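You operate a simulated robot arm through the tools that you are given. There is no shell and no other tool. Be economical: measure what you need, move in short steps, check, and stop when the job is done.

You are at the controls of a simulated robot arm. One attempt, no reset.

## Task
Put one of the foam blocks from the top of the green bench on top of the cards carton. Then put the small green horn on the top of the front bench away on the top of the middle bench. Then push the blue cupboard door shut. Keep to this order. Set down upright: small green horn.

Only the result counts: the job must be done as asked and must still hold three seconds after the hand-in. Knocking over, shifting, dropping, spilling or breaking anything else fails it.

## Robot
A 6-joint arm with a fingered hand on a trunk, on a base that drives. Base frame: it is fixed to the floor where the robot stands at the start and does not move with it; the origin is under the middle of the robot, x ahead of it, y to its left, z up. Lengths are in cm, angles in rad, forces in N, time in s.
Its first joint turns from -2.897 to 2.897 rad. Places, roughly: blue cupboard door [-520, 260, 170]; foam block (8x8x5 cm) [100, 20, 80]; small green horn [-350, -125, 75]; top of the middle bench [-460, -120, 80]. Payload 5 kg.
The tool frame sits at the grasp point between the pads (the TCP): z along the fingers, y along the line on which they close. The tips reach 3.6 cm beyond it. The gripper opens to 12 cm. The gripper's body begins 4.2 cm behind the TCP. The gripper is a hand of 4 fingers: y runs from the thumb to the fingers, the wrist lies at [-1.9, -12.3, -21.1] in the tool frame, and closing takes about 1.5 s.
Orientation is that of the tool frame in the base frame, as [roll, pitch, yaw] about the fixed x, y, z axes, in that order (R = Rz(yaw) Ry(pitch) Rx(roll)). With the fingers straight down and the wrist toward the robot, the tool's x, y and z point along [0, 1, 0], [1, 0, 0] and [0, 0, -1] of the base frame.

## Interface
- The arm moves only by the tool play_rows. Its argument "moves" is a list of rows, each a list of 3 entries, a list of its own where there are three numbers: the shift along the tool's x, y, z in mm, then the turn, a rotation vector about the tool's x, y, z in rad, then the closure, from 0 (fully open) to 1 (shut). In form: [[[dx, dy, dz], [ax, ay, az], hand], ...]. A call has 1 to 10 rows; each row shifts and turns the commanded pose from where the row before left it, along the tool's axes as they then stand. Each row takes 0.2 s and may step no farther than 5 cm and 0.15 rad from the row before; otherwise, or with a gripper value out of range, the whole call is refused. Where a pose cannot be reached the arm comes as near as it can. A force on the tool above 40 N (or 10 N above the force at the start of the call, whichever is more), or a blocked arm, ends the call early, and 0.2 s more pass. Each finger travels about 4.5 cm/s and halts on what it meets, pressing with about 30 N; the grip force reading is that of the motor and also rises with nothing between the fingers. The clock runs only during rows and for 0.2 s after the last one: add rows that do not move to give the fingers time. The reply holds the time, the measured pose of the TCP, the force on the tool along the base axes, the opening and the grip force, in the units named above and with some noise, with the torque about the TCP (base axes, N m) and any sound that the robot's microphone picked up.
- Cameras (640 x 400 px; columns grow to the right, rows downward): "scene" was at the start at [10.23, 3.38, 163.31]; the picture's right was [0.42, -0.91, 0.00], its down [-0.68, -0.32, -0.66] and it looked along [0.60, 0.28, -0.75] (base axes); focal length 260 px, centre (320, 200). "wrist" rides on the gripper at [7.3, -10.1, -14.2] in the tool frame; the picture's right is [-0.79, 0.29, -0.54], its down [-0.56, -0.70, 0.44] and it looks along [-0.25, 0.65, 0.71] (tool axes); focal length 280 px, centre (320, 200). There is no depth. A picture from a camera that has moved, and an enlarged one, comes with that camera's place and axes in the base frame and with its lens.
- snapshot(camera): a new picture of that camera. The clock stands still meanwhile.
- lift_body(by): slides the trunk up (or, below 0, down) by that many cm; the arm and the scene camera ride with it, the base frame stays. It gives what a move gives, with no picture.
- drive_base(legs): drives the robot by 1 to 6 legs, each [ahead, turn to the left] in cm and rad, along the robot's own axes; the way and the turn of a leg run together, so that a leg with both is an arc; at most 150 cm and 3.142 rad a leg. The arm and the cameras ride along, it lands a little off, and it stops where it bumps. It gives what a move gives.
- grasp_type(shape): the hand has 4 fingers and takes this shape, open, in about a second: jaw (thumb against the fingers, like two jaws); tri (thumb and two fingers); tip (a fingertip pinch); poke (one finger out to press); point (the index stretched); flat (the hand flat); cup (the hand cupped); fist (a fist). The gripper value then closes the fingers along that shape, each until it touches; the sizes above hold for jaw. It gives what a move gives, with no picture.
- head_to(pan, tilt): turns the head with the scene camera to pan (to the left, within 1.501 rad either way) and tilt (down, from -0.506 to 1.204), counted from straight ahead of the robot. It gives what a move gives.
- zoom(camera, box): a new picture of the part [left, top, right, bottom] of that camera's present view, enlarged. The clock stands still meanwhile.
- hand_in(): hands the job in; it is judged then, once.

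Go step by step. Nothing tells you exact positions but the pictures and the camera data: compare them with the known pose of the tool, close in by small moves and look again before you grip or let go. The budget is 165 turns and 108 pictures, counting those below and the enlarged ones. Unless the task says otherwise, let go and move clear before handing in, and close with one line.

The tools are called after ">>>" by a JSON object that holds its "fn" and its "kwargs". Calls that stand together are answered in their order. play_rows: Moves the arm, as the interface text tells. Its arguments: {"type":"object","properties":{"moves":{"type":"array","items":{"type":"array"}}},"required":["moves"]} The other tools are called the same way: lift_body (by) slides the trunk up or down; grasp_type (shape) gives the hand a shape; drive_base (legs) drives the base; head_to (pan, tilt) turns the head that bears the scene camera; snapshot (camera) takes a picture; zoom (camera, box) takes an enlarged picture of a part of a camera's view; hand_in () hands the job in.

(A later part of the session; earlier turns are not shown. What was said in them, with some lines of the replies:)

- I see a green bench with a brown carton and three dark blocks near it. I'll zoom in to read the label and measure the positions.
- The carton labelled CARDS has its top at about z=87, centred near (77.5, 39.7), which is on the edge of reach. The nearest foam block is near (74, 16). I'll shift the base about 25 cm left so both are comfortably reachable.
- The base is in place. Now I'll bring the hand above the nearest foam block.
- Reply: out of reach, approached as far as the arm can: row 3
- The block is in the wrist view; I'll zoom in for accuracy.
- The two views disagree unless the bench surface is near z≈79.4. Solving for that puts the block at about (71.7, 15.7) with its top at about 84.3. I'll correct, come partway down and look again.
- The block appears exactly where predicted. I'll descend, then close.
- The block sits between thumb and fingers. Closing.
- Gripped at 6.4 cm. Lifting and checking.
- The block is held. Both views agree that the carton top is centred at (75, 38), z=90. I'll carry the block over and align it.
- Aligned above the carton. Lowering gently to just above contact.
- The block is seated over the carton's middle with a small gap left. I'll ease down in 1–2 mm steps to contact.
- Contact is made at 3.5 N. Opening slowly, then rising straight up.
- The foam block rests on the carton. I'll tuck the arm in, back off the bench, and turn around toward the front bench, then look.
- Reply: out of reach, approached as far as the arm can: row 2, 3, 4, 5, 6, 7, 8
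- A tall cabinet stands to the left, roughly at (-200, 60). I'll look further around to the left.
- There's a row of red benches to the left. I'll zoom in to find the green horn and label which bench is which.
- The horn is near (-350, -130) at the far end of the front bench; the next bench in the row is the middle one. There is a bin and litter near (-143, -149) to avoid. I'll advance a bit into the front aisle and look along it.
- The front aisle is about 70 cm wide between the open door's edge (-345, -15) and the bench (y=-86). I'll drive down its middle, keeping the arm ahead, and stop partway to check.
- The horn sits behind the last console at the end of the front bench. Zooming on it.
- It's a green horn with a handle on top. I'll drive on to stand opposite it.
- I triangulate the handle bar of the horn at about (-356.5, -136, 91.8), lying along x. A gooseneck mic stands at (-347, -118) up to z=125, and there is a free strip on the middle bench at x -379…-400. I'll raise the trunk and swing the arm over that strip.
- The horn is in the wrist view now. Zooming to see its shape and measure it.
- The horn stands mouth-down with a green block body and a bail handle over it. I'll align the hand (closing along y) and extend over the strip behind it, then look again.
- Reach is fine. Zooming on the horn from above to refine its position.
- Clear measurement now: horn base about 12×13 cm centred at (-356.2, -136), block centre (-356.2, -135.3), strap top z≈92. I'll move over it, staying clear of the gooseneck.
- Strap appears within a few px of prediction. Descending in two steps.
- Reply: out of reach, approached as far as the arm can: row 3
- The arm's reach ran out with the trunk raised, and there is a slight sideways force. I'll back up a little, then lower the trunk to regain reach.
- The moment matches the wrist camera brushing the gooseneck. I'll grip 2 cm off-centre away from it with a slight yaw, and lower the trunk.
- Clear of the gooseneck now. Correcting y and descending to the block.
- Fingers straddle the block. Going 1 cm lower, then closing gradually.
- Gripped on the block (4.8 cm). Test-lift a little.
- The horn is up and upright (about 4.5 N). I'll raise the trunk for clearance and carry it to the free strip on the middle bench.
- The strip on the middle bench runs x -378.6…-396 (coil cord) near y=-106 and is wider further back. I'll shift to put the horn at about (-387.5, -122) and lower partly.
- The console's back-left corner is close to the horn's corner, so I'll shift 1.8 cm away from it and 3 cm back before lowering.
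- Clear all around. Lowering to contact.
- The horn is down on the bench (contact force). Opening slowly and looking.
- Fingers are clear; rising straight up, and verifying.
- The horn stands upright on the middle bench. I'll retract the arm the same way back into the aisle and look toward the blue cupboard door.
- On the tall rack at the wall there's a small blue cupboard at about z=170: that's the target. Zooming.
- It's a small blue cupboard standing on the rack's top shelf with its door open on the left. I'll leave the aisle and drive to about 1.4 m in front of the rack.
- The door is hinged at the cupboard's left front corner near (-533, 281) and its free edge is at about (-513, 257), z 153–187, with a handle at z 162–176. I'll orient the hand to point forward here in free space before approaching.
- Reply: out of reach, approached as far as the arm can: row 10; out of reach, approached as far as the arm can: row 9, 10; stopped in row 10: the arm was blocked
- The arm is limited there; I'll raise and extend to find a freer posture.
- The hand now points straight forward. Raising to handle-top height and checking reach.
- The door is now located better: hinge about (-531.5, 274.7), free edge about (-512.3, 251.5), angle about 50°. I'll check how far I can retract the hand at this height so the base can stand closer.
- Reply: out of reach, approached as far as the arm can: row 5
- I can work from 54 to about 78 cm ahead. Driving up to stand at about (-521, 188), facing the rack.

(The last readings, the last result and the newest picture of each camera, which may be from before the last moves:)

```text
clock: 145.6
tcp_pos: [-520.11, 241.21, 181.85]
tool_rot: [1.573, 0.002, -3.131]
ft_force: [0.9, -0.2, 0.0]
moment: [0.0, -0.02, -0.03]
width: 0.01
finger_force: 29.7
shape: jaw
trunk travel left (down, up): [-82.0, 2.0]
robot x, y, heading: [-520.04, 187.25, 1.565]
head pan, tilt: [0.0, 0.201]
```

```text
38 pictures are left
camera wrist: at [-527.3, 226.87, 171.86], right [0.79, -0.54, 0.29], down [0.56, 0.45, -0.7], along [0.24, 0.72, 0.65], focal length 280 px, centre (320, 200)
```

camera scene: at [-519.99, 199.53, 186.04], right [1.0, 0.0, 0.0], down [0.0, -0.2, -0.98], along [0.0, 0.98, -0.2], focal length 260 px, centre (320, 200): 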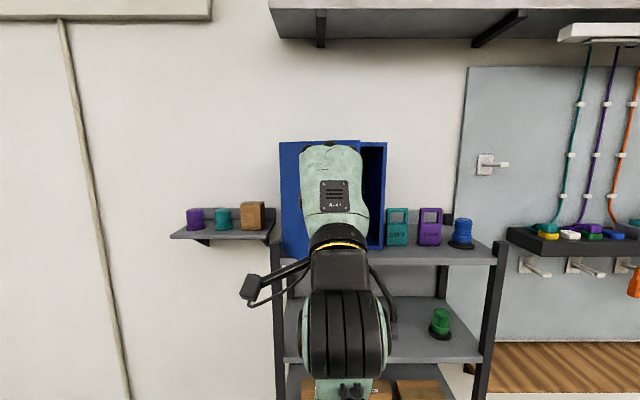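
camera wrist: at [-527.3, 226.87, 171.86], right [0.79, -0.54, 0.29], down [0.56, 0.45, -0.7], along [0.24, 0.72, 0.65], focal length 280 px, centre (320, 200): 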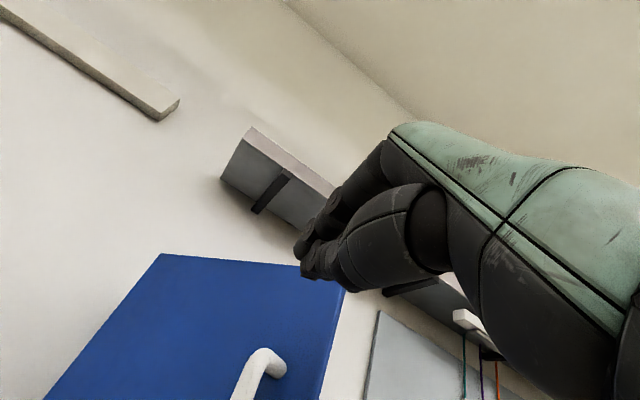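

Door corners confirmed from the wrist view (hinge (-531.7, 275.5), free edge (-511.6, 253.3)). I'll push forward with a drift to the right, watching the force.

>>> {"fn": "play_rows", "kwargs": {"moves": [[[0, 0, 40], [0, 0, 0], 1], [[0, 0, 40], [0, 0, 0], 1], [[0, 0, 30], [0, 0, 0], 1], [[0, 0, 15], [0, 0, 0], 1], [[-10, 0, 15], [0, 0, 0], 1], [[-10, 0, 15], [0, 0, 0], 1], [[-10, 0, 15], [0, 0, 0], 1], [[0, 0, 0], [0, 0, 0], 1]]}}

>>> {"fn": "snapshot", "kwargs": {"camera": "wrist"}}

>>> {"fn": "snapshot", "kwargs": {"camera": "scene"}}

```text
clock: 147.4
tcp_pos: [-517.3, 258.45, 181.9]
tool_rot: [1.573, 0.002, -3.132]
ft_force: [-0.3, 0.6, -0.3]
moment: [0.02, -0.02, 0.0]
width: 0.01
finger_force: 30.1
shape: jaw
trunk travel left (down, up): [-82.0, 2.0]
robot x, y, heading: [-520.29, 187.03, 1.567]
head pan, tilt: [0.0, 0.201]
```

```text
37 pictures are left
camera wrist: at [-524.52, 243.89, 171.89], right [0.79, -0.54, 0.29], down [0.56, 0.45, -0.7], along [0.24, 0.72, 0.65], focal length 280 px, centre (320, 200)
```

wrist: 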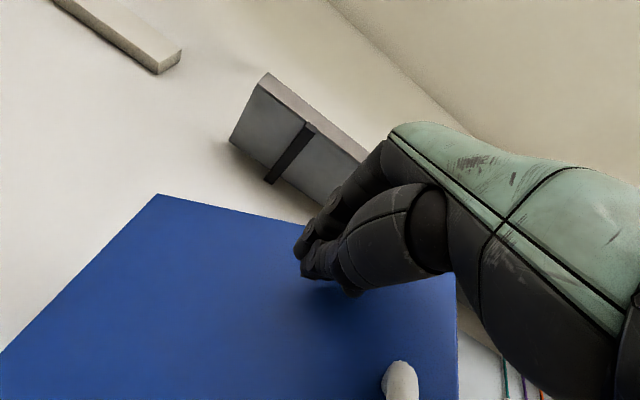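

```text
36 pictures are left
camera scene: at [-520.05, 199.51, 186.04], right [1.0, 0.0, 0.0], down [0.0, -0.2, -0.98], along [0.0, 0.98, -0.2], focal length 260 px, centre (320, 200)
```

scene: 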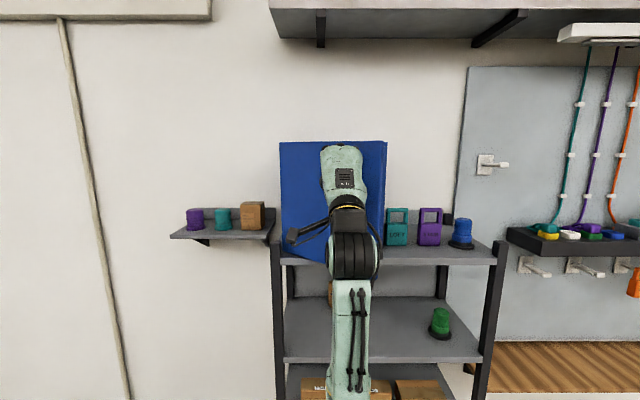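

The door is swinging easily. Continuing.

>>> {"fn": "play_rows", "kwargs": {"moves": [[[-12, 0, 20], [0, 0, 0], 1], [[-12, 0, 20], [0, 0, 0], 1], [[-12, 0, 20], [0, 0, 0], 1], [[-12, 0, 20], [0, 0, 0], 1], [[-12, 0, 15], [0, 0, 0], 1], [[0, 0, 10], [0, 0, 0], 1], [[0, 0, 0], [0, 0, 0], 1]]}}

>>> {"fn": "snapshot", "kwargs": {"camera": "wrist"}}

>>> {"fn": "snapshot", "kwargs": {"camera": "scene"}}

```text
clock: 149.0
tcp_pos: [-511.29, 268.93, 182.09]
tool_rot: [1.573, 0.002, -3.131]
ft_force: [0.4, -0.4, -0.5]
moment: [0.0, 0.0, 0.0]
width: 0.0
finger_force: 30.1
shape: jaw
trunk travel left (down, up): [-82.0, 2.0]
robot x, y, heading: [-520.26, 187.05, 1.563]
head pan, tilt: [0.0, 0.201]
```

```text
35 pictures are left
camera wrist: at [-518.55, 254.55, 171.99], right [0.79, -0.54, 0.29], down [0.56, 0.45, -0.7], along [0.24, 0.72, 0.65], focal length 280 px, centre (320, 200)
```

wrist: 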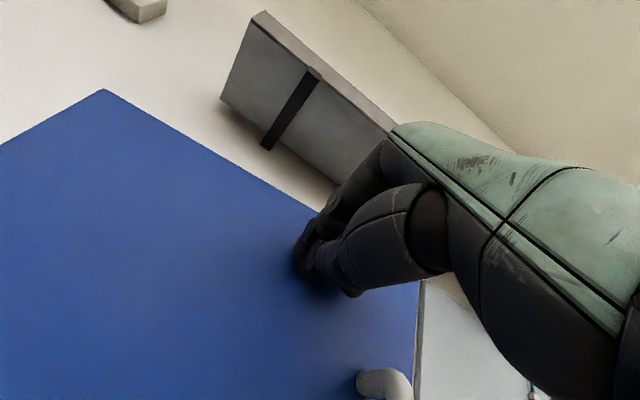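

```text
34 pictures are left
camera scene: at [-520.06, 199.54, 186.03], right [1.0, 0.0, 0.0], down [0.0, -0.2, -0.98], along [0.0, 0.98, -0.2], focal length 260 px, centre (320, 200)
```

scene: 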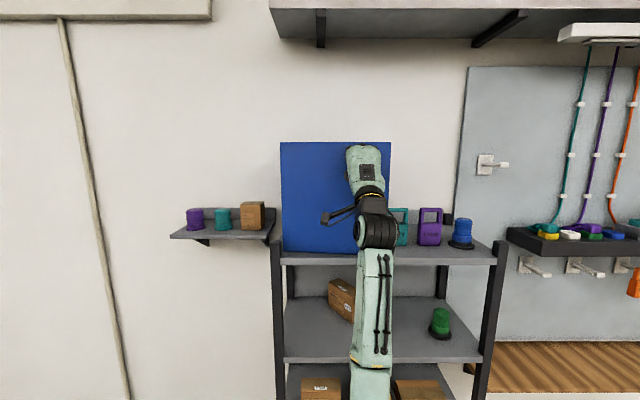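

Nearly shut. Pressing in small steps until it resists.

>>> {"fn": "play_rows", "kwargs": {"moves": [[[0, 0, 8], [0, 0, 0], 1], [[0, 0, 8], [0, 0, 0], 1], [[0, 0, 0], [0, 0, 0], 1]]}}

>>> {"fn": "play_rows", "kwargs": {"moves": [[[0, 0, 6], [0, 0, 0], 1], [[0, 0, 6], [0, 0, 0], 1], [[0, 0, 0], [0, 0, 0], 1]]}}

```text
clock: 149.8
tcp_pos: [-511.26, 270.5, 181.93]
tool_rot: [1.574, 0.003, -3.134]
ft_force: [0.2, 0.6, 0.3]
moment: [-0.01, 0.0, 0.02]
width: 0.0
finger_force: 29.6
shape: jaw
trunk travel left (down, up): [-82.0, 2.0]
robot x, y, heading: [-519.89, 187.17, 1.567]
head pan, tilt: [0.0, 0.201]
```

```text
clock: 150.6
tcp_pos: [-511.34, 271.54, 181.99]
tool_rot: [1.572, 0.002, -3.134]
ft_force: [1.0, -1.8, -0.3]
moment: [0.0, -0.02, -0.01]
width: 0.0
finger_force: 30.5
shape: jaw
trunk travel left (down, up): [-82.0, 2.0]
robot x, y, heading: [-519.97, 187.21, 1.568]
head pan, tilt: [0.0, 0.201]
```

>>> {"fn": "play_rows", "kwargs": {"moves": [[[0, 0, 5], [0, 0, 0], 1], [[0, 0, 5], [0, 0, 0], 1], [[0, 0, 0], [0, 0, 0], 1]]}}

>>> {"fn": "snapshot", "kwargs": {"camera": "wrist"}}

>>> {"fn": "zoom", "kwargs": {"camera": "scene", "box": [260, 120, 420, 280]}}

```text
clock: 151.4
tcp_pos: [-511.49, 271.56, 182.36]
tool_rot: [1.565, 0.003, -3.133]
ft_force: [-0.6, -22.9, -5.8]
moment: [-0.22, -0.03, 0.07]
width: 0.0
finger_force: 30.5
shape: jaw
trunk travel left (down, up): [-82.0, 2.0]
robot x, y, heading: [-520.1, 187.03, 1.568]
head pan, tilt: [0.0, 0.201]
```

```text
33 pictures are left
camera wrist: at [-518.56, 257.26, 172.28], right [0.79, -0.54, 0.29], down [0.56, 0.45, -0.7], along [0.24, 0.71, 0.66], focal length 280 px, centre (320, 200)
```

wrist: 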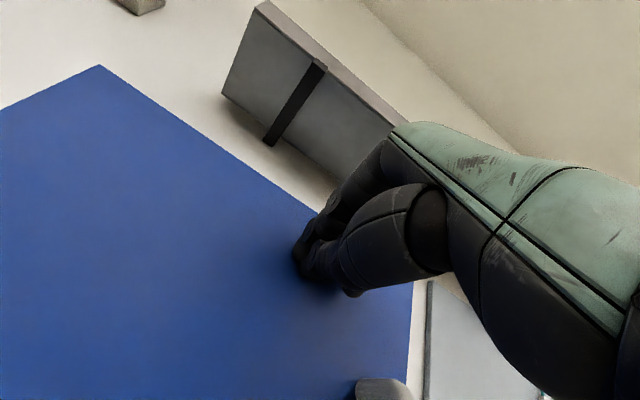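

```text
2.50 times, centred on (340, 200) of scene
camera zoom: at [-520.01, 198.61, 186.1], right [1.0, 0.0, 0.0], down [0.0, -0.19, -0.98], along [0.0, 0.98, -0.19], focal length 649 px, centre (270, 200)
```

zoom: 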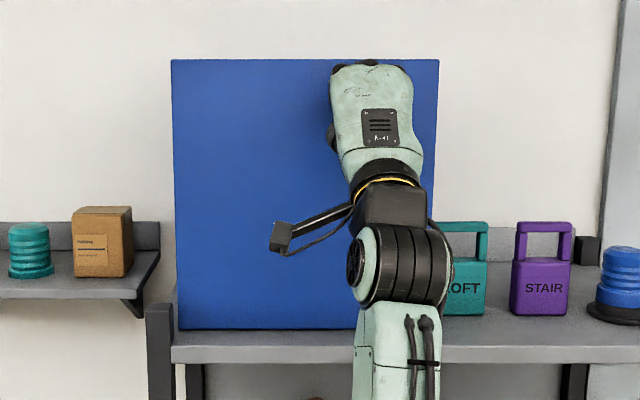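

It met a hard stop at 23 N, so the door is shut. Backing straight off and checking that it stays closed.

>>> {"fn": "play_rows", "kwargs": {"moves": [[[0, 0, -20], [0, 0, 0], 1], [[0, 0, -40], [0, 0, 0], 1], [[0, 0, -40], [0, 0, 0], 1], [[0, 0, -40], [0, 0, 0], 1], [[0, 0, -40], [0, 0, 0], 1], [[0, 0, -40], [0, 0, 0], 1], [[0, 0, -40], [0, 0, 0], 1]]}}

>>> {"fn": "drive_base", "kwargs": {"legs": [[-50, 0]]}}

>>> {"fn": "play_rows", "kwargs": {"moves": [[[0, -40, 0], [0, 0, 0], 1], [[0, -40, 0], [0, 0, 0], 1], [[0, -40, 0], [0, 0, 0], 1], [[0, -40, 0], [0, 0, 0], 1], [[0, -40, 0], [0, 0, 0], 1], [[0, 0, 0], [0, 0, 0], 1]]}}

>>> {"fn": "zoom", "kwargs": {"camera": "scene", "box": [250, 110, 410, 270]}}

```text
clock: 153.0
tcp_pos: [-511.24, 246.78, 181.89]
tool_rot: [1.574, 0.002, -3.135]
ft_force: [0.5, 0.3, -0.5]
moment: [-0.01, 0.05, 0.0]
width: 0.02
finger_force: 29.9
shape: jaw
trunk travel left (down, up): [-82.0, 2.0]
robot x, y, heading: [-520.58, 187.4, 1.57]
head pan, tilt: [0.0, 0.201]
```

```text
clock: 156.0
tcp_pos: [-511.4, 195.6, 181.8]
tool_rot: [1.573, 0.002, -3.137]
ft_force: [-0.2, 0.0, 0.6]
moment: [0.02, 0.01, -0.02]
width: 0.02
finger_force: 29.8
shape: jaw
trunk travel left (down, up): [-82.0, 2.0]
robot x, y, heading: [-520.65, 135.46, 1.564]
head pan, tilt: [0.0, 0.201]
```

```text
clock: 157.4
tcp_pos: [-511.2, 195.37, 161.81]
tool_rot: [1.573, 0.001, -3.137]
ft_force: [0.1, -0.4, 0.2]
moment: [0.01, 0.0, 0.0]
width: 0.0
finger_force: 29.8
shape: jaw
trunk travel left (down, up): [-82.0, 2.0]
robot x, y, heading: [-520.25, 135.65, 1.562]
head pan, tilt: [0.0, 0.201]
```

```text
2.50 times, centred on (330, 190) of scene
camera zoom: at [-520.22, 148.12, 186.04], right [1.0, -0.01, 0.0], down [0.0, -0.2, -0.98], along [0.01, 0.98, -0.2], focal length 649 px, centre (295, 225)
```

zoom: 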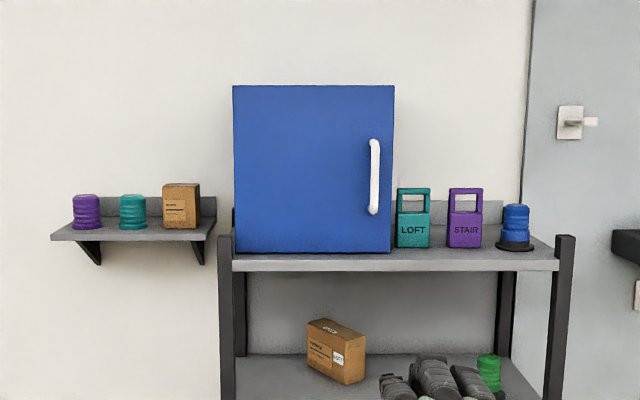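

The cupboard door stays shut and nothing around it moved. The foam block is on the carton and the horn stands upright on the middle bench, so I'm handing in.

>>> {"fn": "hand_in", "kwargs": {}}

```text
The job is handed in.
```

I put a foam block on the cards carton, stood the small green horn upright on the middle bench, and pushed the blue cupboard door shut, in that order. While I was lowering the hand to the horn, the wrist camera lightly touched a gooseneck mic (about 3 N); it did not visibly move.
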